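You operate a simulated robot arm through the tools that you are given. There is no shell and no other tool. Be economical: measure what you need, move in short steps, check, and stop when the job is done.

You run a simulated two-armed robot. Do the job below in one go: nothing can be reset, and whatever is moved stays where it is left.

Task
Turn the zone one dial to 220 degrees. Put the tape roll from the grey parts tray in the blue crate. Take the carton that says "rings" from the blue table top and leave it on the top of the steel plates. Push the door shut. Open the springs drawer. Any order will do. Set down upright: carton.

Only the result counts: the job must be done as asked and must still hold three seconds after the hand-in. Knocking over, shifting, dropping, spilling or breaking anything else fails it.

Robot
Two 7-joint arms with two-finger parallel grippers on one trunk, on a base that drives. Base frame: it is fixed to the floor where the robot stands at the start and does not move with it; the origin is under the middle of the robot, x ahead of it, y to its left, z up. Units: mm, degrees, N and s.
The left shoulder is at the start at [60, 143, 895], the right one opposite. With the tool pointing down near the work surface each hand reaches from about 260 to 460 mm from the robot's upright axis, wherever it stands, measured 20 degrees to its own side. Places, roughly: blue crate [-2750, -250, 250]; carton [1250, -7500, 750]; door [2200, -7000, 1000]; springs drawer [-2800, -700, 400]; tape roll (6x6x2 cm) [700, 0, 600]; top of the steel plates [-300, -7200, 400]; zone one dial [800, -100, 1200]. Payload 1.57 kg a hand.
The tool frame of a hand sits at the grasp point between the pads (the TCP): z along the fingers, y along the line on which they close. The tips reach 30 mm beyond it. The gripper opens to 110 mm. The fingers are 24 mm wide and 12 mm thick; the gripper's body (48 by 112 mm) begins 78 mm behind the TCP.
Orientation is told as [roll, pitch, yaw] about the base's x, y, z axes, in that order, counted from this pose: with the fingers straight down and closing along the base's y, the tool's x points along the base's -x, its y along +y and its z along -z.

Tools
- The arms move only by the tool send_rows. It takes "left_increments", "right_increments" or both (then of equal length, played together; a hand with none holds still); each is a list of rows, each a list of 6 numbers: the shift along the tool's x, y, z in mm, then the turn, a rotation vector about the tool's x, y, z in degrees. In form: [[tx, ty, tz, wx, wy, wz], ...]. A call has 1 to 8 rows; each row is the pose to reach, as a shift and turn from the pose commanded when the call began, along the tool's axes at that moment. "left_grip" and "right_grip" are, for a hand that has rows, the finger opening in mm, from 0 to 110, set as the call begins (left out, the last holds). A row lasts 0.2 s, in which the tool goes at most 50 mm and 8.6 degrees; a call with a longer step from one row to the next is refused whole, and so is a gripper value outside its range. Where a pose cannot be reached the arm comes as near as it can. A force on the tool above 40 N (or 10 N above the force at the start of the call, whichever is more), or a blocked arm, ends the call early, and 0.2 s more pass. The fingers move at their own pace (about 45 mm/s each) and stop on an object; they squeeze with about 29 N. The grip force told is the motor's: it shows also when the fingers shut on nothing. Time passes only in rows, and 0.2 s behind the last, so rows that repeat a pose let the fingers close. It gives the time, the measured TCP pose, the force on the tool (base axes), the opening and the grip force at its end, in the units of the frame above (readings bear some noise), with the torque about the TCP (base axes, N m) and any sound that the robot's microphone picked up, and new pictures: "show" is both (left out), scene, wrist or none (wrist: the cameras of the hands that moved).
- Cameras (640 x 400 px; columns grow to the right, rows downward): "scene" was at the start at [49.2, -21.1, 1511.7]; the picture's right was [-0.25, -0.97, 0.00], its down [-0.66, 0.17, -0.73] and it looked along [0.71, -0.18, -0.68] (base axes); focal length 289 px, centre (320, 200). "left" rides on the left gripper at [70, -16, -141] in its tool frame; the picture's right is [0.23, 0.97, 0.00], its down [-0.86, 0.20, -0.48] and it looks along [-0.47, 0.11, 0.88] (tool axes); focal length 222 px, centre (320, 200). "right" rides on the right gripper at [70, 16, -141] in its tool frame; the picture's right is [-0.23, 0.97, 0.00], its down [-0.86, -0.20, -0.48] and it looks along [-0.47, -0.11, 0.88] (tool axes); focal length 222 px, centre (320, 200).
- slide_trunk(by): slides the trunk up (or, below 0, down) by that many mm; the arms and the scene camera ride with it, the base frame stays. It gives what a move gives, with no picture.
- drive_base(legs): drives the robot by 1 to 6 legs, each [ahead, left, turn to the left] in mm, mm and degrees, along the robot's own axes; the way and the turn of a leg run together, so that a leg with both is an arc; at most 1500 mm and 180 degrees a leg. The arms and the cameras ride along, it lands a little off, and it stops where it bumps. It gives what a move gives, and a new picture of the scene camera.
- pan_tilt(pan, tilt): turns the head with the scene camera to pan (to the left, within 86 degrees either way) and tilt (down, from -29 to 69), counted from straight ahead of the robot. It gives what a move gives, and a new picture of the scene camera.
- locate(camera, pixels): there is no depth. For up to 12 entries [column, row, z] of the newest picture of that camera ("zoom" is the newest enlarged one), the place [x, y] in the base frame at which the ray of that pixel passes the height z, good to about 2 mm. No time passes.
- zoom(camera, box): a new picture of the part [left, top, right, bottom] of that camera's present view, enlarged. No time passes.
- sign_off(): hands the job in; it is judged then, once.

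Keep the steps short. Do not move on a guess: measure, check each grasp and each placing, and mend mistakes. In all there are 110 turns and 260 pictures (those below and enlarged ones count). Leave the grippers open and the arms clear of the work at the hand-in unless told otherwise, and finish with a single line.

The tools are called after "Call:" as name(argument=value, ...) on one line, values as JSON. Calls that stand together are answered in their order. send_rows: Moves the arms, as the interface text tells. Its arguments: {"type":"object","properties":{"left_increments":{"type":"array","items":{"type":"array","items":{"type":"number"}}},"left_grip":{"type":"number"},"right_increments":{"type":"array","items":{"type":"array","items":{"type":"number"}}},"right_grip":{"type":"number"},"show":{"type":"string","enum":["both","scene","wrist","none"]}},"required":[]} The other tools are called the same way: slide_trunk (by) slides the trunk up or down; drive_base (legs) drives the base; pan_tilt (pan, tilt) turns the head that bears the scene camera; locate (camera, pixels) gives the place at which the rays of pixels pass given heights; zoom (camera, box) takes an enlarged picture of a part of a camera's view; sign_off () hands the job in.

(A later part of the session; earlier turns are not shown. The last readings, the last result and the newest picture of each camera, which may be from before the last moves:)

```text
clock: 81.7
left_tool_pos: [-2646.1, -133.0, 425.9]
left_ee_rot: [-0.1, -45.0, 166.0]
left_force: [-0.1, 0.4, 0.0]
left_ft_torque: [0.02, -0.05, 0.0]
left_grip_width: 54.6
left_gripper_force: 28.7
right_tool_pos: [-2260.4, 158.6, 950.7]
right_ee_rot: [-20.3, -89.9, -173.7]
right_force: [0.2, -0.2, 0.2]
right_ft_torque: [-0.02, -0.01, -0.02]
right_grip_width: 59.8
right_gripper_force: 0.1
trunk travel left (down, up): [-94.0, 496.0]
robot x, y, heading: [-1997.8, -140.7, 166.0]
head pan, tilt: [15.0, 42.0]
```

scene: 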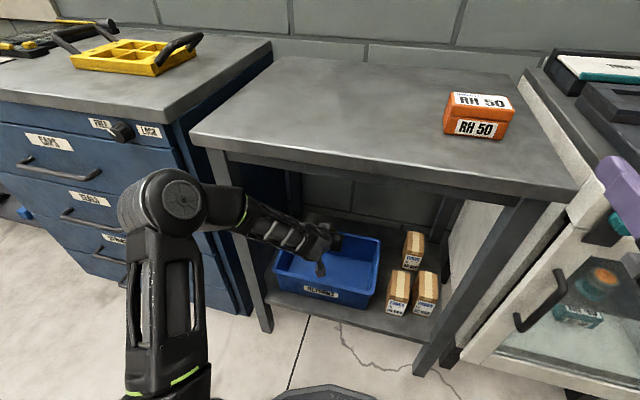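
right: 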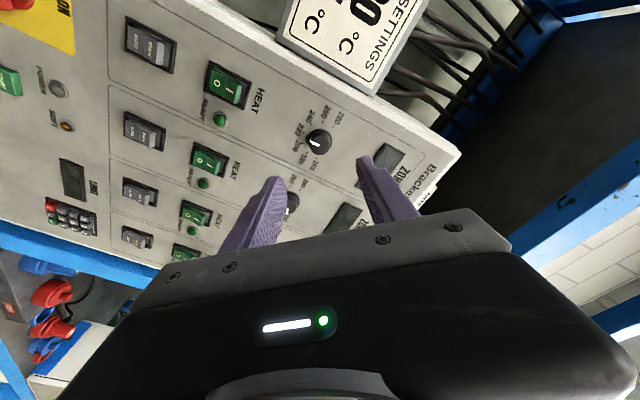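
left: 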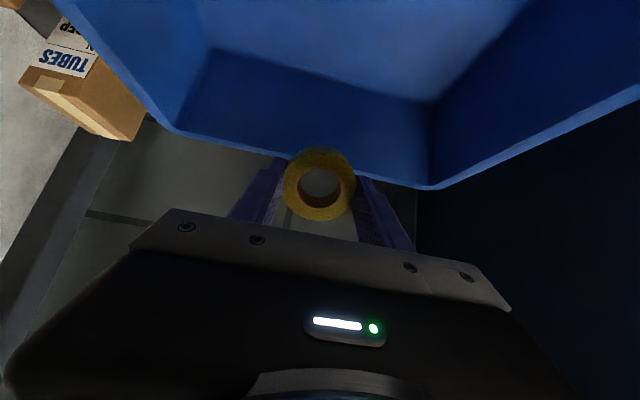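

The tape is over the middle of the crate. I'll lower it 85 mm and release.

Call:
send_rows(left_increments=[[15, 0, 15, 0, 0, 0], [30, 0, 30, 0, 0, 0], [45, 0, 45, 0, 0, 0], [60, 0, 60, 0, 0, 0]], show="wrist")

Call:
send_rows(left_increments=[[0, 0, 0, 0, 0, 0], [0, 0, 0, 0, 0, 0], [0, 0, 0, 0, 0, 0]], left_grip=85, show="wrist")

```text
clock: 82.7
left_tool_pos: [-2646.8, -132.3, 342.0]
left_ee_rot: [-0.1, -45.2, 165.9]
left_force: [-0.1, 0.6, -0.7]
left_ft_torque: [0.0, -0.03, -0.04]
left_grip_width: 54.0
left_gripper_force: 29.4
right_tool_pos: [-2259.5, 158.8, 950.1]
right_ee_rot: [-18.7, -89.9, -175.4]
right_force: [0.0, -0.2, -0.3]
right_ft_torque: [-0.01, -0.01, -0.01]
right_grip_width: 59.9
right_gripper_force: 0.1
trunk travel left (down, up): [-94.0, 496.0]
robot x, y, heading: [-2000.1, -139.8, 165.9]
head pan, tilt: [15.0, 42.0]
```

left: 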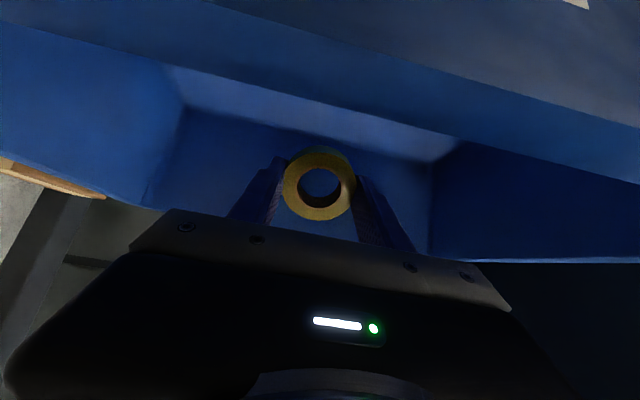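

```text
clock: 83.5
left_tool_pos: [-2646.9, -132.0, 341.8]
left_ee_rot: [-0.2, -45.0, 165.9]
left_force: [0.5, 0.3, 0.4]
left_ft_torque: [-0.02, 0.01, 0.01]
left_grip_width: 84.9
left_gripper_force: 0.0
right_tool_pos: [-2260.3, 158.1, 950.0]
right_ee_rot: [-19.7, -89.9, -174.3]
right_force: [0.4, -1.0, 0.0]
right_ft_torque: [0.0, -0.02, -0.01]
right_grip_width: 60.1
right_gripper_force: 0.1
trunk travel left (down, up): [-94.0, 496.0]
robot x, y, heading: [-2004.1, -142.7, 166.0]
head pan, tilt: [15.0, 42.0]
```

left: 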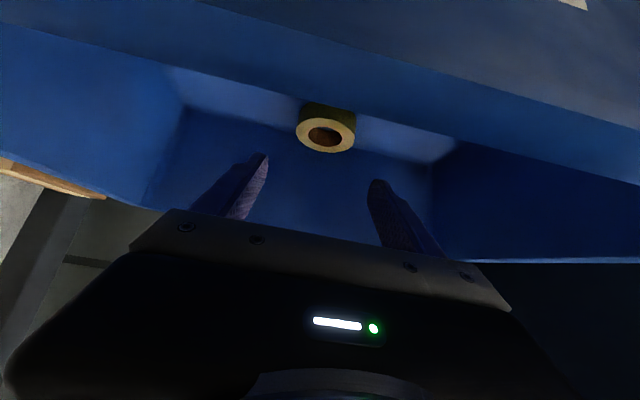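

The tape rests in the crate. I'll raise the hand 90 mm, then drive back out.

Call:
send_rows(left_increments=[[-22, 0, -22, 0, 0, 0], [-44, 0, -44, 0, 0, 0], [-66, 0, -66, 0, 0, 0]], show="none")

Call:
drive_base(legs=[[-300, 0, 0]])

Call:
pan_tilt(pan=28, tilt=32)

Call:
zoom(camera="scene", box=[120, 80, 440, 280])

```text
clock: 84.3
left_tool_pos: [-2645.6, -132.3, 434.2]
left_ee_rot: [-0.1, -45.0, 165.9]
left_force: [0.2, 0.5, 0.0]
left_ft_torque: [-0.03, -0.01, 0.01]
left_grip_width: 85.1
left_gripper_force: 0.0
right_tool_pos: [-2260.5, 157.5, 950.8]
right_ee_rot: [-19.7, -89.9, -174.3]
right_force: [-0.1, 0.4, 0.1]
right_ft_torque: [0.01, 0.0, -0.04]
right_grip_width: 60.4
right_gripper_force: 0.0
trunk travel left (down, up): [-94.0, 496.0]
robot x, y, heading: [-2000.2, -140.8, 165.7]
head pan, tilt: [15.0, 42.0]
```

```text
clock: 86.3
left_tool_pos: [-2354.1, -206.4, 434.5]
left_ee_rot: [-0.2, -45.1, 166.0]
left_force: [0.0, 0.7, -0.7]
left_ft_torque: [0.02, -0.03, 0.01]
left_grip_width: 85.0
left_gripper_force: 0.0
right_tool_pos: [-1968.2, 83.7, 949.5]
right_ee_rot: [-17.7, -89.9, -176.3]
right_force: [-0.1, -1.4, 0.2]
right_ft_torque: [0.05, 0.01, 0.03]
right_grip_width: 60.0
right_gripper_force: 0.0
trunk travel left (down, up): [-94.0, 496.0]
robot x, y, heading: [-1706.4, -214.6, 166.0]
head pan, tilt: [15.0, 42.0]
```

scene: 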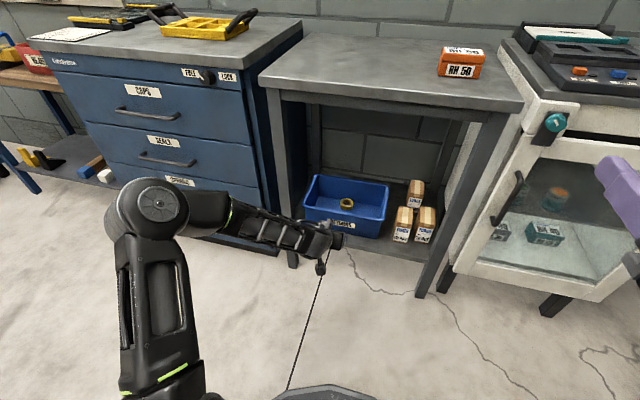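

```text
clock: 87.1
left_tool_pos: [-2354.1, -205.0, 434.9]
left_ee_rot: [-0.1, -44.9, 165.9]
left_force: [-0.8, -0.2, 0.2]
left_ft_torque: [-0.01, 0.0, 0.0]
left_grip_width: 85.1
left_gripper_force: 0.1
right_tool_pos: [-1969.1, 84.6, 949.7]
right_ee_rot: [-21.6, -90.0, -172.5]
right_force: [-0.4, 0.5, 0.5]
right_ft_torque: [0.01, 0.0, -0.04]
right_grip_width: 60.1
right_gripper_force: 0.0
trunk travel left (down, up): [-94.0, 496.0]
robot x, y, heading: [-1707.4, -213.9, 166.0]
head pan, tilt: [28.0, 32.0]
```

scene: 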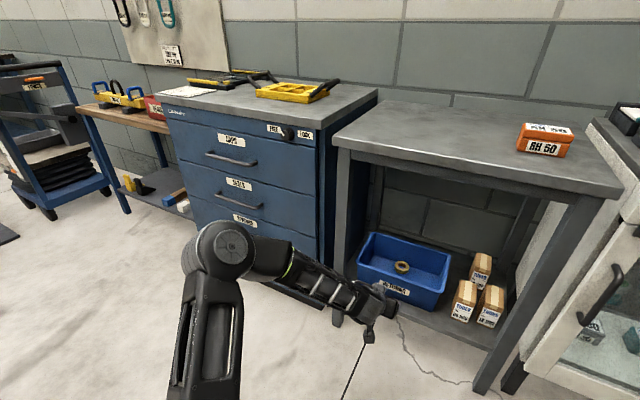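

```text
2.00 times, centred on (280, 180) of scene
```

zoom: 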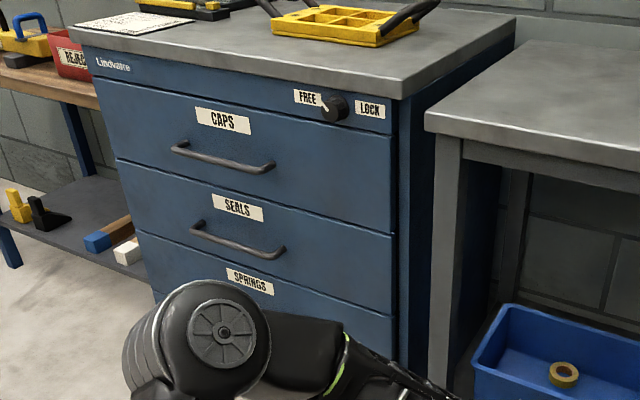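

Tape confirmed in the crate. I'll zoom on the FREE/LOCK knob.

Call:
zoom(camera="scene", box=[256, 115, 320, 150])

```text
10.00 times, centred on (288, 132) of scene
```

zoom: 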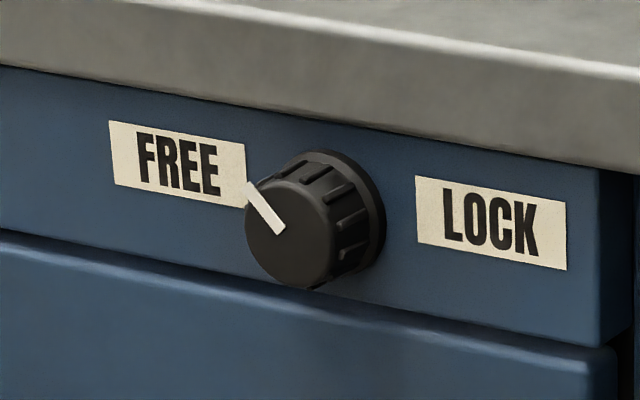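

The lock knob points at FREE. I'll use the left arm for the drawer: bring the hand horizontal (pitch -45 more).

Call:
send_rows(left_increments=[[0, 0, 0, 0, -8, 0], [0, 0, 0, 0, -16, 0], [0, 0, 0, 0, -24, 0], [0, 0, 0, 0, -32, 0], [0, 0, 0, 0, -40, 0], [0, 0, 0, 0, -45, 0]], show="none")

Call:
send_rows(left_increments=[[0, 0, 0, 0, 0, -8.5], [0, 0, 0, 0, 0, -17], [0, 0, 0, 0, 0, -25.5], [0, 0, 0, 0, 0, -34], [0, 0, 0, 0, 0, -42.5], [0, 0, 0, 0, 0, -51], [0, 0, 0, 0, 0, -59.5], [0, 0, 0, 0, 0, -68]], show="none")

Call:
send_rows(left_increments=[[0, 0, 0, 0, 0, -8], [0, 0, 0, 0, 0, -16], [0, 0, 0, 0, 0, -22]], show="both")

```text
clock: 88.5
left_tool_pos: [-2362.9, -212.6, 457.5]
left_ee_rot: [0.0, -64.6, 166.0]
left_force: [0.5, 0.4, 0.4]
left_ft_torque: [0.0, 0.03, -0.01]
left_grip_width: 85.1
left_gripper_force: 0.1
left hand out of reach, approached as far as the arm can: row 3, 4, 5, 6
right_tool_pos: [-1968.9, 84.5, 950.2]
right_ee_rot: [-26.5, -89.9, -167.6]
right_force: [0.0, -0.2, -0.3]
right_ft_torque: [0.01, -0.03, 0.01]
right_grip_width: 60.0
right_gripper_force: 0.0
trunk travel left (down, up): [-94.0, 496.0]
robot x, y, heading: [-1709.0, -214.8, 165.8]
head pan, tilt: [28.0, 32.0]
```

```text
clock: 90.3
left_tool_pos: [-2363.4, -214.3, 458.1]
left_ee_rot: [-62.6, -19.5, -113.7]
left_force: [-0.3, 0.4, -0.5]
left_ft_torque: [0.0, -0.01, 0.0]
left_grip_width: 85.0
left_gripper_force: 0.1
right_tool_pos: [-1969.5, 85.5, 951.5]
right_ee_rot: [-17.7, -90.0, -176.3]
right_force: [0.3, -0.9, -0.4]
right_ft_torque: [0.02, -0.01, -0.02]
right_grip_width: 60.3
right_gripper_force: 0.0
trunk travel left (down, up): [-94.0, 496.0]
robot x, y, heading: [-1711.2, -213.6, 166.0]
head pan, tilt: [28.0, 32.0]
```

```text
clock: 91.1
left_tool_pos: [-2365.8, -215.1, 466.8]
left_ee_rot: [-64.0, 0.2, -104.0]
left_force: [-0.6, -0.4, 0.3]
left_ft_torque: [-0.02, 0.01, -0.02]
left_grip_width: 84.9
left_gripper_force: 0.0
left hand out of reach, approached as far as the arm can: row 2, 3
right_tool_pos: [-1968.8, 84.9, 950.4]
right_ee_rot: [-18.6, -89.9, -175.5]
right_force: [0.4, 0.3, 0.2]
right_ft_torque: [0.01, 0.01, -0.04]
right_grip_width: 60.0
right_gripper_force: 0.1
trunk travel left (down, up): [-94.0, 496.0]
robot x, y, heading: [-1710.1, -214.9, 165.8]
head pan, tilt: [28.0, 32.0]
```

scene: 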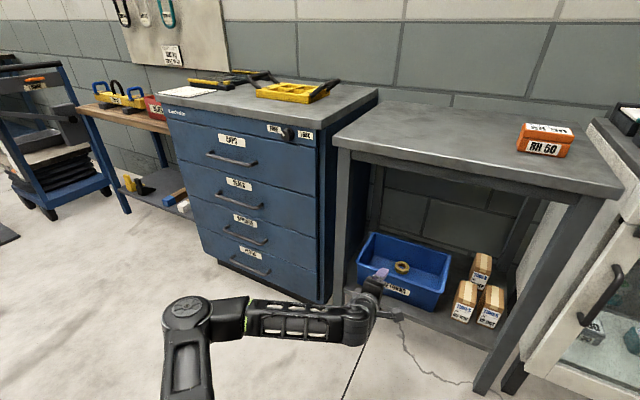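
left: 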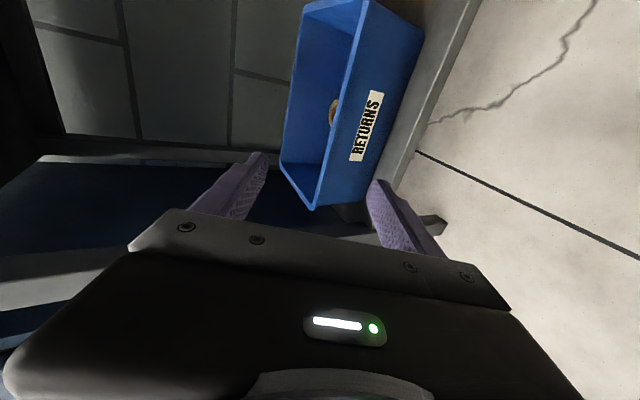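

Call:
locate(camera="scene", pixels=[[320, 300, 60], [218, 262, 60], [312, 122, 880], [160, 97, 880], [245, 237, 400], [245, 237, 450], [224, 229, 400], [268, 242, 400], [224, 229, 450], [268, 242, 450]])

Call:
zoom(camera="scene", box=[140, 80, 340, 310])

```text
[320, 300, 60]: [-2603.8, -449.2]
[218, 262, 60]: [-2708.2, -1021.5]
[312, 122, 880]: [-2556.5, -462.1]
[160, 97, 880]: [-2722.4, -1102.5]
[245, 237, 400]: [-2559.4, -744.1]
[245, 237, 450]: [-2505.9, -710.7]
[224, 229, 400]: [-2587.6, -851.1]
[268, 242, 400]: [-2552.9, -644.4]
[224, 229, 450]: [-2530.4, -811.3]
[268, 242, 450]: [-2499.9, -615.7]
```

```text
1.74 times, centred on (240, 195) of scene
```

zoom: 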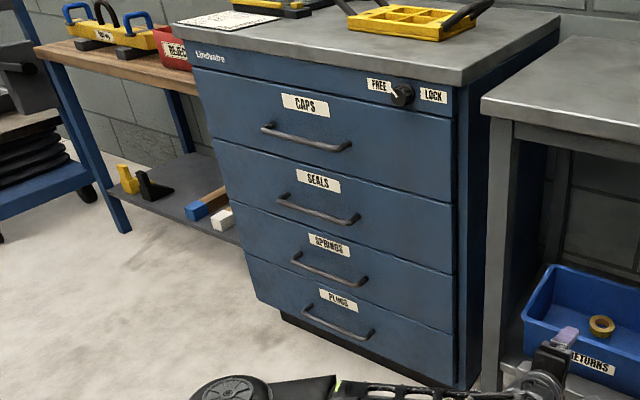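

The springs handle is about [-2595, -765, 368]. I'll level the hand (26° about tool x), pull it in to 540 mm ahead, and set it to handle height.

Call:
send_rows(left_increments=[[0, 25, -10, 5.2, 0, 0], [0, 50, -20, 10.4, 0, 0], [0, 75, -28, 15.6, 0, 0], [0, 100, -37, 20.8, 0, 0], [0, 125, -46, 26, 0, 0], [0, 125, -46, 26, 0, 0]], left_grip=70, show="none")

Call:
drive_base(legs=[[0, 600, 0]])

Call:
pan_tilt(pan=10, tilt=40)

Call:
send_rows(left_increments=[[0, 0, 0, 0, 0, 0]], show="wrist")

```text
clock: 92.5
left_tool_pos: [-2308.7, -263.9, 631.9]
left_ee_rot: [-80.7, 0.0, -105.3]
left_force: [0.5, -0.2, -0.9]
left_ft_torque: [0.01, 0.0, 0.01]
left_grip_width: 70.1
left_gripper_force: 0.0
left hand out of reach, approached as far as the arm can: row 1, 2, 3, 4, 5, 6
right_tool_pos: [-1969.3, 85.1, 950.1]
right_ee_rot: [-21.1, -89.9, -173.0]
right_force: [-0.5, -0.2, 0.3]
right_ft_torque: [-0.03, -0.01, 0.02]
right_grip_width: 60.0
right_gripper_force: 0.1
trunk travel left (down, up): [-94.0, 496.0]
robot x, y, heading: [-1709.1, -214.3, 166.0]
head pan, tilt: [28.0, 32.0]
```

```text
clock: 95.9
left_tool_pos: [-2455.9, -848.5, 630.3]
left_ee_rot: [-80.7, -0.1, -105.2]
left_force: [0.1, -0.6, -0.7]
left_ft_torque: [0.04, 0.0, -0.02]
left_grip_width: 70.2
left_gripper_force: 0.0
right_tool_pos: [-2115.8, -500.6, 949.2]
right_ee_rot: [-18.1, -89.9, -176.1]
right_force: [-0.2, -0.3, -0.7]
right_ft_torque: [0.03, -0.02, 0.04]
right_grip_width: 59.8
right_gripper_force: 0.1
trunk travel left (down, up): [-94.0, 496.0]
robot x, y, heading: [-1855.4, -798.9, 165.8]
head pan, tilt: [28.0, 32.0]
```

scene: 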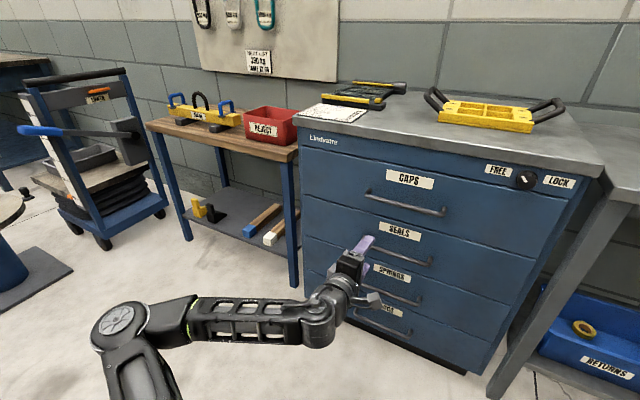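

```text
clock: 96.7
left_tool_pos: [-2455.3, -848.6, 630.9]
left_ee_rot: [-80.6, 0.0, -105.3]
left_force: [-0.8, -0.4, 1.1]
left_ft_torque: [0.02, 0.02, 0.03]
left_grip_width: 70.1
left_gripper_force: 0.1
right_tool_pos: [-2115.9, -500.3, 950.6]
right_ee_rot: [-22.9, -89.9, -171.2]
right_force: [-0.2, 0.3, -0.3]
right_ft_torque: [-0.01, 0.03, 0.01]
right_grip_width: 59.9
right_gripper_force: 0.1
trunk travel left (down, up): [-94.0, 496.0]
robot x, y, heading: [-1855.2, -798.2, 165.7]
head pan, tilt: [10.0, 40.0]
```

scene: 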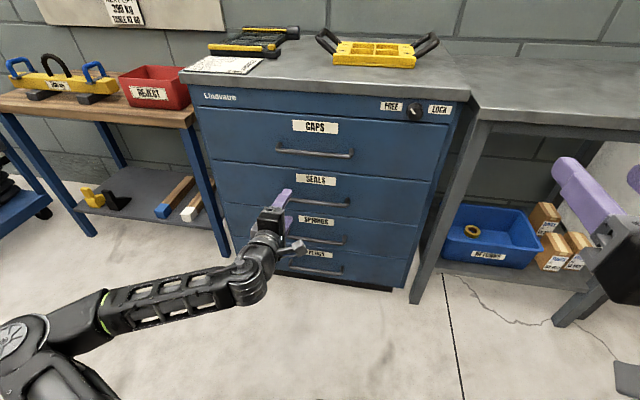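

```text
clock: 97.1
left_tool_pos: [-2455.6, -847.8, 632.2]
left_ee_rot: [-80.6, 0.0, -105.4]
left_force: [-0.2, -0.3, 0.3]
left_ft_torque: [0.02, 0.01, 0.02]
left_grip_width: 69.9
left_gripper_force: 0.1
right_tool_pos: [-2115.5, -500.8, 948.5]
right_ee_rot: [-22.0, -89.8, -172.0]
right_force: [0.5, 0.3, -0.1]
right_ft_torque: [-0.01, 0.0, 0.03]
right_grip_width: 59.8
right_gripper_force: 0.1
trunk travel left (down, up): [-94.0, 496.0]
robot x, y, heading: [-1858.0, -799.1, 165.7]
head pan, tilt: [10.0, 40.0]
```

left: 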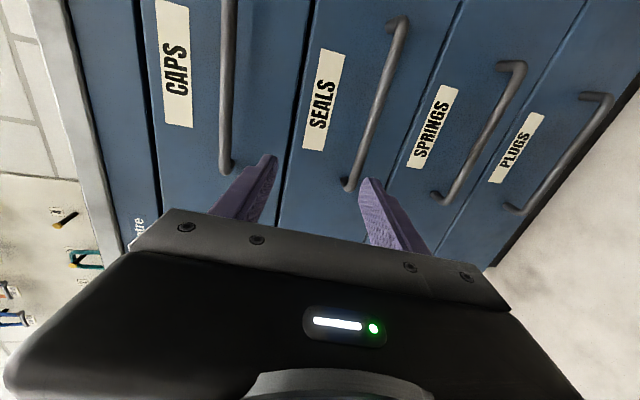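

The pose came out short. I'll try lower and a bit closer in, with the hand tilted about 25° down.

Call:
send_rows(left_increments=[[0, 35, -15, -5, 0, 0], [0, 70, -30, -10, 0, 0], [0, 105, -45, -15, 0, 0], [0, 140, -60, -18, 0, 0]], show="scene")

```text
clock: 98.1
left_tool_pos: [-2417.1, -860.6, 498.1]
left_ee_rot: [-62.5, 0.0, -105.2]
left_force: [0.3, -1.2, 0.5]
left_ft_torque: [0.01, 0.0, 0.01]
left_grip_width: 69.9
left_gripper_force: 0.1
left hand out of reach, approached as far as the arm can: row 2, 3, 4
right_tool_pos: [-2115.3, -500.0, 950.3]
right_ee_rot: [-19.9, -89.9, -174.3]
right_force: [0.4, -0.1, 0.7]
right_ft_torque: [0.0, -0.02, 0.02]
right_grip_width: 59.9
right_gripper_force: 0.0
trunk travel left (down, up): [-94.0, 496.0]
robot x, y, heading: [-1857.8, -796.7, 165.9]
head pan, tilt: [10.0, 40.0]
```

scene: 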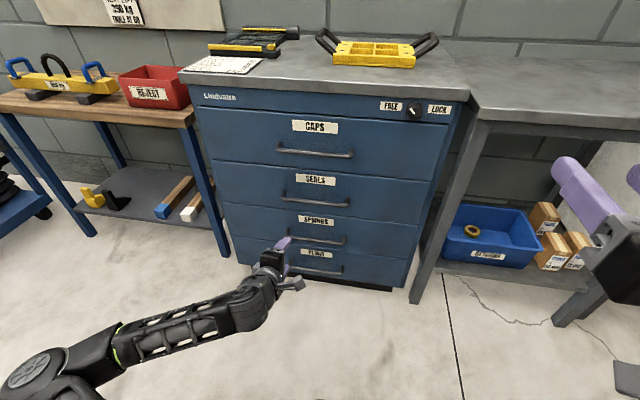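

Call:
zoom(camera="scene", box=[200, 130, 440, 300])

Call:
locate(camera="scene", pixels=[[318, 239, 350], [318, 239, 400], [318, 239, 450], [245, 262, 60], [405, 288, 60]])

```text
2.35 times, centred on (320, 215) of scene
```

zoom: 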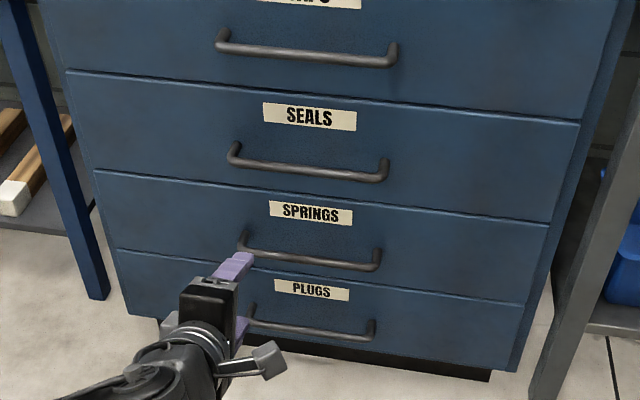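

```text
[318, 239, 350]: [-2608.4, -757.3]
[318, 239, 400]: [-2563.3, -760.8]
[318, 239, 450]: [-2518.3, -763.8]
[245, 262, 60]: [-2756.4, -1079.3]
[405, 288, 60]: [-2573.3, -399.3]
```

Two views agree: the springs handle centre is [-2595, -767, 366]. I'll lower the trunk 90 mm, then the hand 42 mm with a bit more tilt, and shift the base right 45 mm.

Call:
slide_trunk(by=-90)

Call:
send_rows(left_increments=[[0, 19, 9, -4, 0, 0], [0, 37, 18, -8, 0, 0], [0, 37, 18, -8, 0, 0]], left_grip=60, show="none")

Call:
drive_base(legs=[[0, -45, 0]])

Call:
send_rows(left_increments=[[0, 0, 0, 0, 0, 0]], show="wrist")

```text
clock: 99.3
left_tool_pos: [-2415.9, -859.6, 409.1]
left_ee_rot: [-62.6, 0.0, -105.2]
left_force: [0.5, -0.5, -0.2]
left_ft_torque: [-0.01, 0.0, 0.02]
left_grip_width: 70.0
left_gripper_force: 0.0
right_tool_pos: [-2114.4, -500.4, 859.3]
right_ee_rot: [-22.6, -90.0, -171.6]
right_force: [-0.4, 0.7, 0.2]
right_ft_torque: [-0.04, -0.02, 0.02]
right_grip_width: 59.9
right_gripper_force: 0.0
trunk travel left (down, up): [-4.0, 586.0]
robot x, y, heading: [-1853.0, -799.0, 165.9]
head pan, tilt: [10.0, 40.0]
```

```text
clock: 100.1
left_tool_pos: [-2415.2, -861.2, 367.9]
left_ee_rot: [-54.5, 0.1, -105.4]
left_force: [0.1, -0.2, -0.2]
left_ft_torque: [0.0, -0.02, 0.03]
left_grip_width: 60.0
left_gripper_force: 0.1
right_tool_pos: [-2114.7, -500.5, 859.6]
right_ee_rot: [-21.3, -89.9, -172.7]
right_force: [0.4, 0.5, 0.0]
right_ft_torque: [0.01, 0.0, 0.03]
right_grip_width: 59.7
right_gripper_force: 0.0
trunk travel left (down, up): [-4.0, 586.0]
robot x, y, heading: [-1858.0, -795.3, 166.1]
head pan, tilt: [10.0, 40.0]
```

```text
clock: 101.0
left_tool_pos: [-2403.3, -817.1, 367.3]
left_ee_rot: [-54.6, 0.0, -105.3]
left_force: [0.0, 0.2, 0.8]
left_ft_torque: [0.01, -0.02, -0.03]
left_grip_width: 59.8
left_gripper_force: 0.1
right_tool_pos: [-2105.2, -457.1, 859.0]
right_ee_rot: [-22.7, -89.9, -171.4]
right_force: [-0.6, -1.0, -0.1]
right_ft_torque: [0.0, 0.0, -0.03]
right_grip_width: 60.3
right_gripper_force: 0.1
trunk travel left (down, up): [-4.0, 586.0]
robot x, y, heading: [-1843.3, -755.9, 165.8]
head pan, tilt: [10.0, 40.0]
```

scene: 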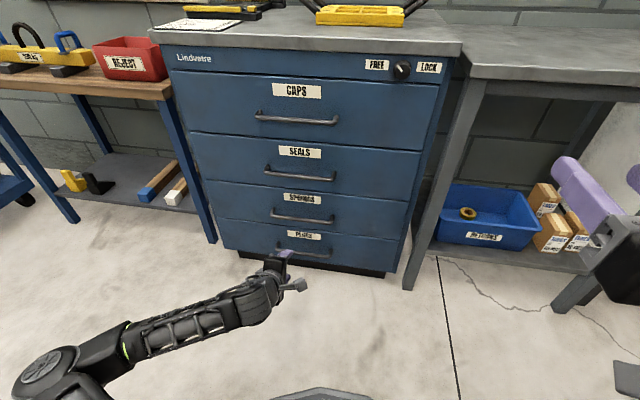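

```text
clock: 101.4
left_tool_pos: [-2404.6, -817.5, 368.0]
left_ee_rot: [-54.6, 0.1, -105.3]
left_force: [0.0, 0.1, 0.0]
left_ft_torque: [-0.02, 0.01, 0.03]
left_grip_width: 60.1
left_gripper_force: 0.0
right_tool_pos: [-2104.1, -458.1, 859.3]
right_ee_rot: [-30.5, -89.9, -163.7]
right_force: [-0.2, -0.5, 1.6]
right_ft_torque: [0.0, 0.01, -0.01]
right_grip_width: 60.0
right_gripper_force: 0.1
trunk travel left (down, up): [-4.0, 586.0]
robot x, y, heading: [-1845.8, -757.4, 165.9]
head pan, tilt: [10.0, 40.0]
```

left: 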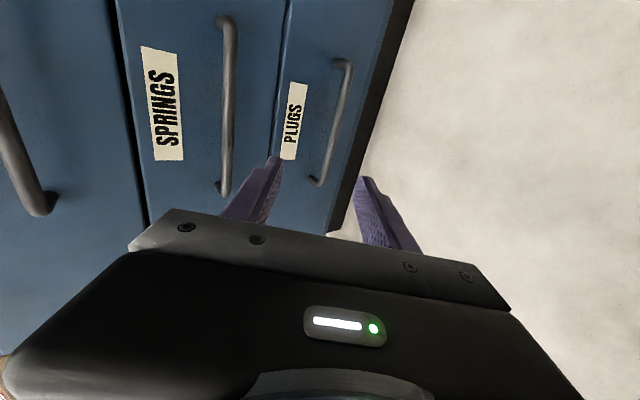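

Call:
locate(camera="left", pixels=[[230, 105, 366], [230, 105, 350], [230, 105, 380], [233, 22, 366], [226, 185, 366]])

Call:
locate(camera="scene", pixels=[[302, 217, 366], [272, 212, 366], [333, 220, 366]])

```text
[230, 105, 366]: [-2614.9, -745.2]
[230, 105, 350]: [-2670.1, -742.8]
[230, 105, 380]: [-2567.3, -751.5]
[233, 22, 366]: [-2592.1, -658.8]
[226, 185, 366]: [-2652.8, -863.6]
```

```text
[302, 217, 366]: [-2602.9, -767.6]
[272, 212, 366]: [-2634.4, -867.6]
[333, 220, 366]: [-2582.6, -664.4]
```

The handle centre is confirmed at about [-2605, -762, 368]. I'll try levelling the hand 12° more, and narrow the opening to 36 mm.

Call:
send_rows(left_increments=[[0, 0, 0, 6, 0, 0], [0, 0, 0, 12, 0, 0], [0, 0, 0, 12, 0, 0]], left_grip=36, show="none")

```text
clock: 102.2
left_tool_pos: [-2414.3, -820.2, 408.1]
left_ee_rot: [-65.3, 0.1, -105.5]
left_force: [0.0, -0.5, -0.3]
left_ft_torque: [-0.01, 0.01, -0.03]
left_grip_width: 36.1
left_gripper_force: 0.0
left hand out of reach, approached as far as the arm can: row 2, 3
right_tool_pos: [-2105.0, -457.6, 860.7]
right_ee_rot: [-24.1, -89.8, -170.0]
right_force: [0.2, -0.1, -0.4]
right_ft_torque: [-0.02, 0.02, 0.02]
right_grip_width: 60.0
right_gripper_force: 0.0
trunk travel left (down, up): [-4.0, 586.0]
robot x, y, heading: [-1847.1, -755.4, 166.0]
head pan, tilt: [10.0, 40.0]
```

Call:
send_rows(left_increments=[[0, 0, 0, -5, 0, 0], [0, 0, 0, -10, 0, 0], [0, 0, 0, -10, 0, 0]], show="none")

```text
clock: 103.0
left_tool_pos: [-2415.0, -820.2, 408.4]
left_ee_rot: [-56.6, 0.0, -105.4]
left_force: [0.3, 0.2, 0.8]
left_ft_torque: [0.02, 0.0, 0.0]
left_grip_width: 36.1
left_gripper_force: 0.0
right_tool_pos: [-2104.2, -457.3, 859.6]
right_ee_rot: [-24.2, -90.0, -170.0]
right_force: [-0.7, 0.2, 0.2]
right_ft_torque: [0.0, 0.0, 0.0]
right_grip_width: 60.2
right_gripper_force: 0.2
trunk travel left (down, up): [-4.0, 586.0]
robot x, y, heading: [-1846.4, -756.6, 165.8]
head pan, tilt: [10.0, 40.0]
```

Call:
send_rows(left_increments=[[0, 14, 9, 0, 0, 0], [0, 28, 19, 0, 0, 0], [0, 28, 19, 0, 0, 0]], left_grip=34, show="none")

Call:
drive_base(legs=[[130, 0, 0]])

Call:
send_rows(left_increments=[[0, 0, 0, 0, 0, 0]], show="wrist")

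Call:
zoom(camera="scene", box=[200, 150, 400, 300])

```text
clock: 103.8
left_tool_pos: [-2415.7, -819.7, 375.4]
left_ee_rot: [-56.6, 0.0, -105.3]
left_force: [-0.1, -1.0, 0.2]
left_ft_torque: [-0.03, 0.01, -0.04]
left_grip_width: 33.7
left_gripper_force: 0.0
right_tool_pos: [-2105.7, -456.7, 860.5]
right_ee_rot: [-22.6, -90.0, -171.6]
right_force: [0.3, -0.7, -0.9]
right_ft_torque: [-0.02, 0.0, 0.01]
right_grip_width: 60.2
right_gripper_force: 0.0
trunk travel left (down, up): [-4.0, 586.0]
robot x, y, heading: [-1848.8, -754.3, 166.0]
head pan, tilt: [10.0, 40.0]
```

```text
clock: 105.2
left_tool_pos: [-2533.4, -791.2, 375.5]
left_ee_rot: [-56.6, -0.1, -105.3]
left_force: [4.4, -2.8, 0.3]
left_ft_torque: [0.0, 0.04, 0.09]
left_grip_width: 31.6
left_gripper_force: 0.0
right_tool_pos: [-2225.0, -427.8, 860.0]
right_ee_rot: [-34.7, -89.8, -159.5]
right_force: [-0.6, 0.0, -0.7]
right_ft_torque: [-0.02, -0.01, 0.02]
right_grip_width: 60.1
right_gripper_force: 0.1
trunk travel left (down, up): [-4.0, 586.0]
robot x, y, heading: [-1966.1, -724.2, 165.8]
head pan, tilt: [10.0, 40.0]
stopped in leg 1: the force on the tool passed its limit at 64 N (the readings are from after the stop); the commanded pose is now the measured one
```

scene: 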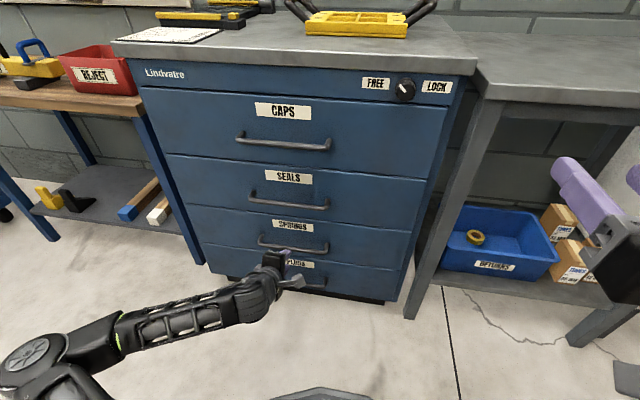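

```text
clock: 105.6
left_tool_pos: [-2534.1, -790.2, 375.7]
left_ee_rot: [-56.6, 0.0, -105.1]
left_force: [6.0, -2.8, -0.3]
left_ft_torque: [0.02, 0.06, 0.08]
left_grip_width: 31.0
left_gripper_force: 0.1
right_tool_pos: [-2224.2, -427.5, 860.0]
right_ee_rot: [-27.4, -89.8, -166.5]
right_force: [0.1, -0.6, -0.5]
right_ft_torque: [-0.03, 0.0, -0.01]
right_grip_width: 60.2
right_gripper_force: 0.1
trunk travel left (down, up): [-4.0, 586.0]
robot x, y, heading: [-1965.0, -723.0, 165.9]
head pan, tilt: [10.0, 40.0]
```

left: 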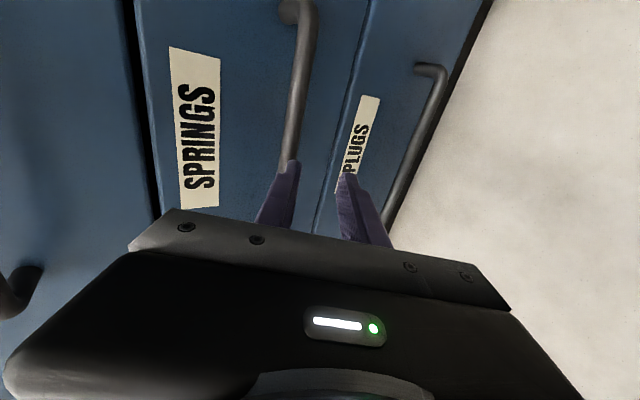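

```text
2.67 times, centred on (300, 225) of scene
```

zoom: 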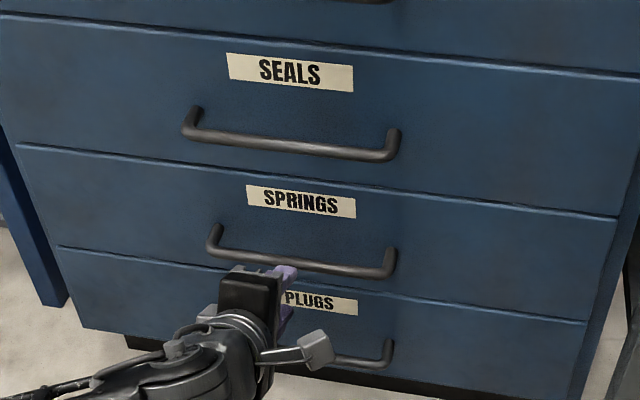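

Call:
locate(camera="left", pixels=[[300, 90, 370], [300, 90, 380], [300, 90, 390], [300, 90, 400]])

Call:
locate(camera="scene", pixels=[[293, 246, 370], [293, 246, 380], [293, 246, 390], [293, 246, 400]])

```text
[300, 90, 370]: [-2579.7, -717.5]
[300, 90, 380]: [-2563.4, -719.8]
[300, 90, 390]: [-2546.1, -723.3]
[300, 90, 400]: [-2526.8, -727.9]
```

```text
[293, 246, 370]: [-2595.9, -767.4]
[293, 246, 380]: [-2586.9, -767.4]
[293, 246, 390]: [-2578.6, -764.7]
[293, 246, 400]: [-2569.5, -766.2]
```

The upper fingertip met the bar, so the bar is about 22 mm above the grip axis. I'll back off 12 mm, shift up 22 mm across the fingers, open to 50, and look.

Call:
send_rows(left_increments=[[0, 0, -15, 0, 0, 0], [0, -11, -15, 0, 0, 0], [0, -22, -15, 0, 0, 0], [0, -22, -15, 0, 0, 0]], left_grip=50, show="wrist")

Call:
zoom(camera="left", box=[200, 50, 440, 240])

Call:
zoom(camera="scene", box=[240, 200, 360, 300])

```text
clock: 106.6
left_tool_pos: [-2534.6, -790.5, 402.0]
left_ee_rot: [-56.6, -0.1, -105.2]
left_force: [-0.3, -0.6, 0.3]
left_ft_torque: [-0.01, -0.01, 0.0]
left_grip_width: 50.4
left_gripper_force: 0.0
right_tool_pos: [-2224.0, -427.5, 859.2]
right_ee_rot: [-23.3, -89.8, -170.8]
right_force: [0.2, 0.3, -1.1]
right_ft_torque: [-0.02, 0.02, 0.02]
right_grip_width: 59.8
right_gripper_force: 0.1
trunk travel left (down, up): [-4.0, 586.0]
robot x, y, heading: [-1962.1, -726.1, 165.9]
head pan, tilt: [10.0, 40.0]
```

left: 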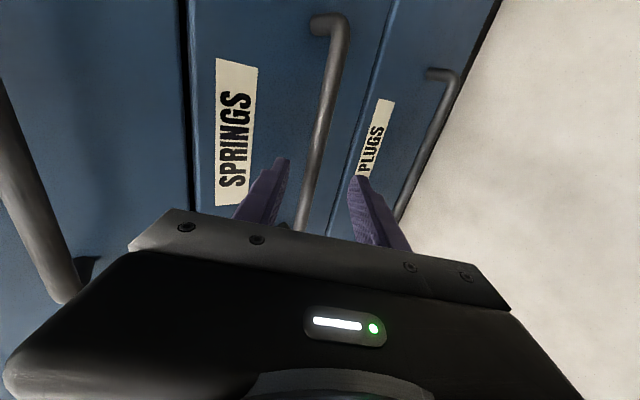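

```text
2.11 times, centred on (320, 145) of left
```

zoom: 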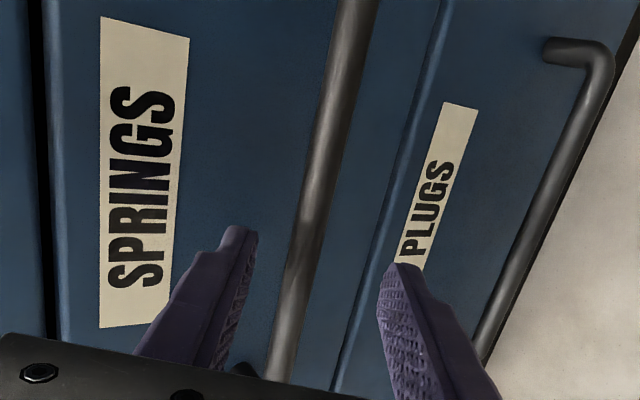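

```text
4.00 times, centred on (300, 250) of scene
```

zoom: 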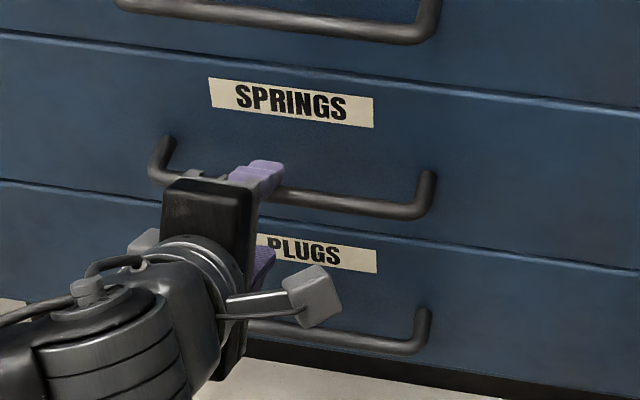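

The bar now runs between the two fingers. I'll advance along the tool axis 25 mm and watch the force.

Call:
send_rows(left_increments=[[0, -2, 8, 0, 0, 0], [0, -4, 17, 0, 0, 0], [0, -4, 25, 0, 0, 0]], show="wrist")

Call:
zoom(camera="scene", box=[240, 200, 360, 300])

```text
clock: 107.4
left_tool_pos: [-2556.7, -785.2, 392.0]
left_ee_rot: [-56.6, -0.1, -105.3]
left_force: [0.3, 0.2, 0.4]
left_ft_torque: [0.02, 0.01, 0.04]
left_grip_width: 50.2
left_gripper_force: 0.2
right_tool_pos: [-2224.8, -426.9, 859.5]
right_ee_rot: [-23.2, -89.8, -170.9]
right_force: [0.3, -0.2, -0.1]
right_ft_torque: [0.02, -0.02, -0.01]
right_grip_width: 59.9
right_gripper_force: 0.0
trunk travel left (down, up): [-4.0, 586.0]
robot x, y, heading: [-1964.7, -725.4, 165.7]
head pan, tilt: [10.0, 40.0]
```

left: 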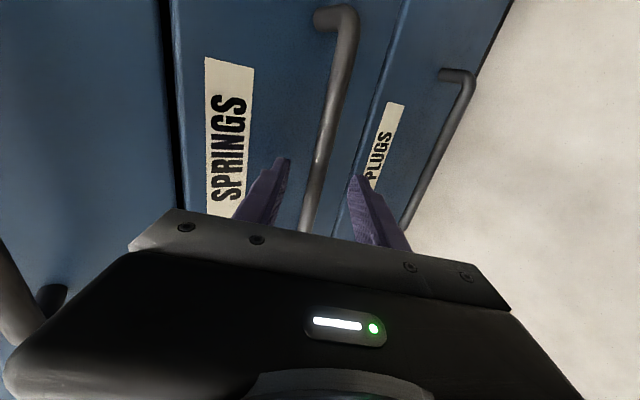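

```text
4.00 times, centred on (300, 250) of scene
```

zoom: 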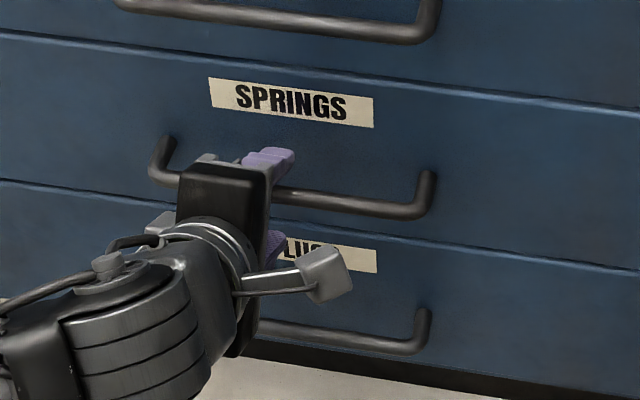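

Call:
send_rows(left_increments=[[0, 0, 0, 0, 0, 0], [0, 0, 0, 0, 0, 0], [0, 0, 0, 0, 0, 0], [0, 0, 0, 0, 0, 0]], left_grip=4, show="wrist")

```text
clock: 108.4
left_tool_pos: [-2556.0, -784.5, 394.7]
left_ee_rot: [-56.9, 0.0, -105.2]
left_force: [-4.6, -0.8, 15.3]
left_ft_torque: [0.71, 0.3, 0.39]
left_grip_width: 13.9
left_gripper_force: 30.4
right_tool_pos: [-2222.9, -426.5, 859.6]
right_ee_rot: [-26.5, -89.9, -167.6]
right_force: [-0.4, -0.2, 0.0]
right_ft_torque: [0.0, 0.0, -0.02]
right_grip_width: 59.7
right_gripper_force: 0.1
trunk travel left (down, up): [-4.0, 586.0]
robot x, y, heading: [-1963.2, -730.7, 166.1]
head pan, tilt: [10.0, 40.0]
```

left: 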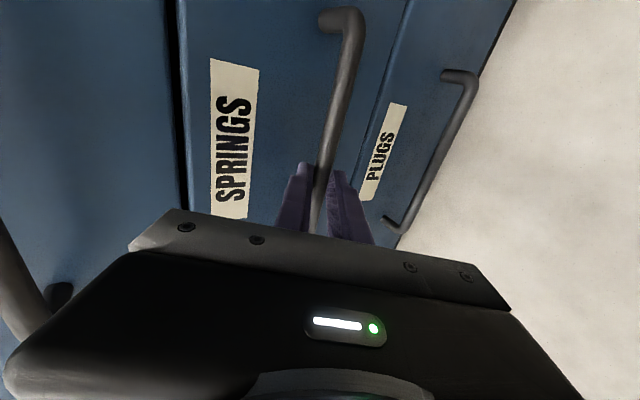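

The bar is gripped (13.9 mm, 30 N). I'll ease up 4 mm and pull by backing the base 100 mm.

Call:
send_rows(left_increments=[[0, -3.3, -2.2, 0, 0, 0], [0, -3.3, -2.2, 0, 0, 0]], show="none")

Call:
drive_base(legs=[[-100, 0, 0]])

```text
clock: 109.0
left_tool_pos: [-2555.7, -784.5, 395.5]
left_ee_rot: [-56.5, 0.0, -105.3]
left_force: [-4.8, 2.9, -0.1]
left_ft_torque: [0.73, -0.07, 0.27]
left_grip_width: 13.5
left_gripper_force: 30.3
right_tool_pos: [-2225.2, -426.4, 859.8]
right_ee_rot: [-22.6, -89.9, -171.6]
right_force: [0.2, 0.2, 0.3]
right_ft_torque: [0.01, -0.01, 0.02]
right_grip_width: 59.9
right_gripper_force: 0.1
trunk travel left (down, up): [-4.0, 586.0]
robot x, y, heading: [-1962.8, -727.9, 165.9]
head pan, tilt: [10.0, 40.0]
```

```text
clock: 110.1
left_tool_pos: [-2460.2, -808.7, 395.0]
left_ee_rot: [-56.4, 0.0, -105.1]
left_force: [-1.8, 0.3, -9.6]
left_ft_torque: [0.51, -0.37, 0.43]
left_grip_width: 14.0
left_gripper_force: 30.6
right_tool_pos: [-2128.4, -451.6, 859.2]
right_ee_rot: [-23.0, -89.8, -171.1]
right_force: [0.4, -0.1, -0.5]
right_ft_torque: [0.01, 0.0, -0.05]
right_grip_width: 60.0
right_gripper_force: 0.1
trunk travel left (down, up): [-4.0, 586.0]
robot x, y, heading: [-1867.8, -752.5, 166.1]
head pan, tilt: [10.0, 40.0]
```

scene: 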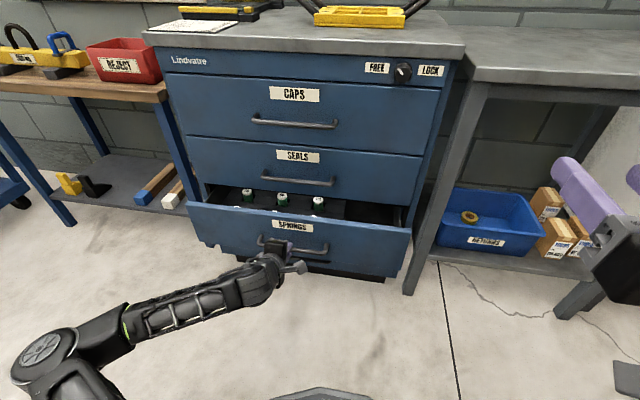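

The springs drawer came out 100 mm. I'll keep pulling.

Call:
drive_base(legs=[[-100, 0, 0]])

Call:
drive_base(legs=[[-80, 0, 0]])

```text
clock: 111.3
left_tool_pos: [-2362.5, -834.0, 393.7]
left_ee_rot: [-56.5, -0.1, -105.3]
left_force: [-1.6, 0.4, -5.0]
left_ft_torque: [0.6, -0.24, 0.35]
left_grip_width: 14.0
left_gripper_force: 30.6
right_tool_pos: [-2031.2, -476.3, 858.2]
right_ee_rot: [-24.3, -89.8, -169.9]
right_force: [-0.2, -0.1, -0.7]
right_ft_torque: [-0.01, 0.01, -0.03]
right_grip_width: 60.5
right_gripper_force: 0.0
trunk travel left (down, up): [-4.0, 586.0]
robot x, y, heading: [-1769.5, -776.7, 165.6]
head pan, tilt: [10.0, 40.0]
```

scene: 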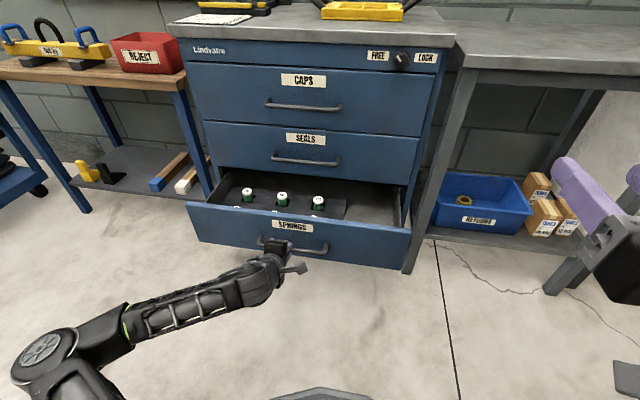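

```text
clock: 112.3
left_tool_pos: [-2284.3, -853.8, 394.1]
left_ee_rot: [-56.4, 0.0, -105.1]
left_force: [-2.7, -3.0, -3.2]
left_ft_torque: [0.61, -0.16, 0.38]
left_grip_width: 14.2
left_gripper_force: 30.0
right_tool_pos: [-1953.4, -495.5, 860.5]
right_ee_rot: [-25.8, -89.8, -168.2]
right_force: [0.3, 0.4, 1.0]
right_ft_torque: [-0.04, -0.01, 0.04]
right_grip_width: 60.1
right_gripper_force: 0.0
trunk travel left (down, up): [-4.0, 586.0]
robot x, y, heading: [-1693.0, -792.8, 166.0]
head pan, tilt: [10.0, 40.0]
```

scene: 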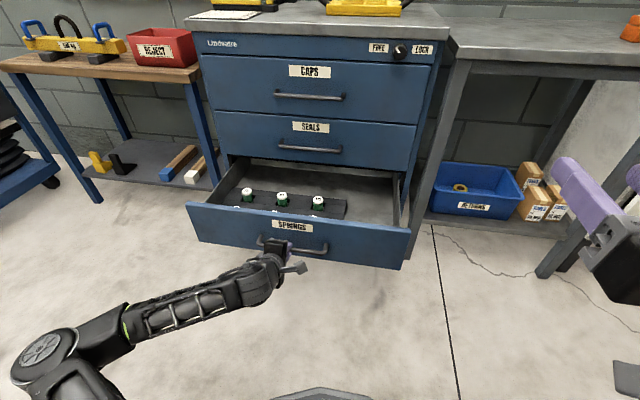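

Call:
drive_base(legs=[[-70, 0, 0]])

```text
clock: 113.4
left_tool_pos: [-2214.9, -870.5, 395.8]
left_ee_rot: [-56.4, 0.0, -105.1]
left_force: [0.0, -0.3, 0.5]
left_ft_torque: [0.03, 0.02, -0.02]
left_grip_width: 4.1
left_gripper_force: 0.1
right_tool_pos: [-1884.0, -512.3, 860.0]
right_ee_rot: [-24.1, -89.7, -170.2]
right_force: [-0.7, 0.2, 0.5]
right_ft_torque: [0.0, 0.0, -0.04]
right_grip_width: 60.1
right_gripper_force: 0.0
trunk travel left (down, up): [-4.0, 586.0]
robot x, y, heading: [-1625.7, -810.2, 165.9]
head pan, tilt: [10.0, 40.0]
```

scene: 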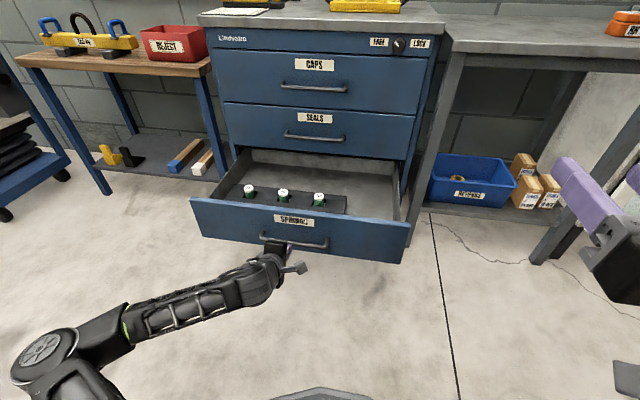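

The fingers slid off at the end of travel, so the drawer is fully open (about 300 mm). I'll back away, raise the trunk, and fold the left hand back to pointing down.

Call:
drive_base(legs=[[-300, 0, 0]])

Call:
slide_trunk(by=300)

Call:
send_rows(left_increments=[[0, 4, -22, -8, 0, 0], [0, 8, -44, -16, 0, 0], [0, 12, -66, -24, 0, 0], [0, 16, -88, -32, 0, 0], [0, 20, -110, -40, 0, 0], [0, 24, -130, -48, 0, 0], [0, 27, -150, -56, 0, 0]], left_grip=100, show="none")

Call:
pan_tilt(pan=80, tilt=15)

```text
clock: 115.4
left_tool_pos: [-1924.9, -942.1, 394.5]
left_ee_rot: [-56.5, -0.2, -105.4]
left_force: [-0.9, -0.7, 0.3]
left_ft_torque: [-0.01, -0.02, -0.02]
left_grip_width: 4.3
left_gripper_force: 0.1
right_tool_pos: [-1591.8, -586.2, 859.0]
right_ee_rot: [-24.3, -89.9, -170.2]
right_force: [0.2, -0.2, -0.3]
right_ft_torque: [-0.01, -0.01, 0.0]
right_grip_width: 60.0
right_gripper_force: 0.0
trunk travel left (down, up): [-4.0, 586.0]
robot x, y, heading: [-1334.5, -882.3, 165.6]
head pan, tilt: [10.0, 40.0]
```

scene: 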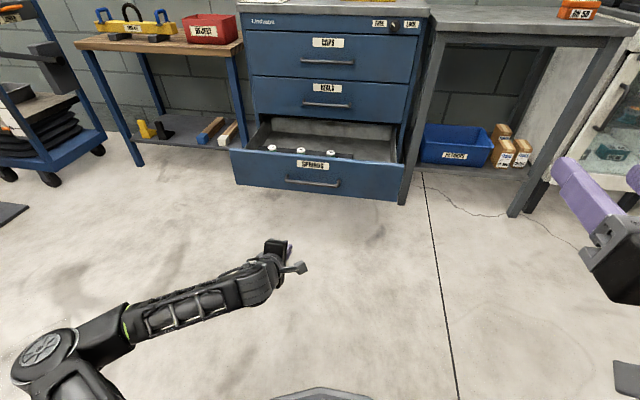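

```text
clock: 118.4
left_tool_pos: [-1924.9, -942.8, 695.3]
left_ee_rot: [-56.4, -0.1, -105.2]
left_force: [-0.5, 0.6, 0.4]
left_ft_torque: [0.0, -0.02, -0.01]
left_grip_width: 3.7
left_gripper_force: 0.0
right_tool_pos: [-1592.8, -585.7, 1159.0]
right_ee_rot: [-25.5, -89.9, -169.0]
right_force: [0.0, -0.2, 0.6]
right_ft_torque: [-0.04, 0.05, 0.0]
right_grip_width: 59.9
right_gripper_force: 0.1
trunk travel left (down, up): [-304.0, 286.0]
robot x, y, heading: [-1333.6, -884.3, 165.7]
head pan, tilt: [10.0, 40.0]
```

```text
clock: 120.0
left_tool_pos: [-1789.9, -978.8, 754.9]
left_ee_rot: [-0.4, -0.1, -105.3]
left_force: [-0.5, -0.3, 0.6]
left_ft_torque: [-0.03, 0.0, 0.0]
left_grip_width: 100.1
left_gripper_force: 0.1
right_tool_pos: [-1593.6, -584.4, 1160.0]
right_ee_rot: [-22.5, -89.9, -171.9]
right_force: [0.0, 0.0, 0.1]
right_ft_torque: [-0.01, -0.02, 0.01]
right_grip_width: 59.5
right_gripper_force: 0.2
trunk travel left (down, up): [-304.0, 286.0]
robot x, y, heading: [-1334.5, -890.1, 165.5]
head pan, tilt: [10.0, 40.0]
```

```text
clock: 121.4
left_tool_pos: [-1790.5, -979.7, 754.5]
left_ee_rot: [-0.5, -0.1, -105.3]
left_force: [-0.7, 0.3, -0.8]
left_ft_torque: [0.01, 0.01, -0.01]
left_grip_width: 100.1
left_gripper_force: 0.1
right_tool_pos: [-1594.0, -584.6, 1160.9]
right_ee_rot: [-25.1, -89.7, -169.1]
right_force: [0.5, 0.2, -1.2]
right_ft_torque: [-0.01, 0.03, 0.0]
right_grip_width: 60.3
right_gripper_force: 0.1
trunk travel left (down, up): [-304.0, 286.0]
robot x, y, heading: [-1336.3, -884.5, 165.7]
head pan, tilt: [80.0, 15.0]
```

scene: 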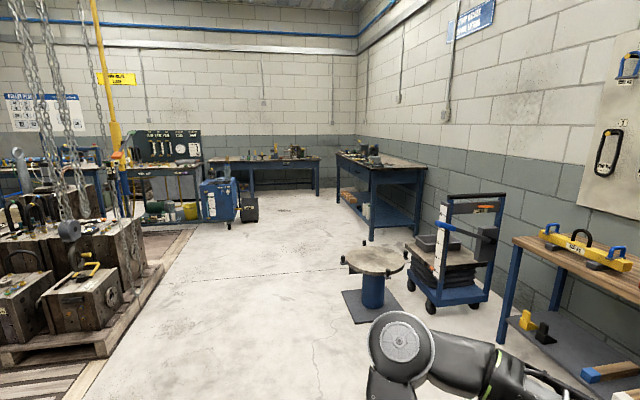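

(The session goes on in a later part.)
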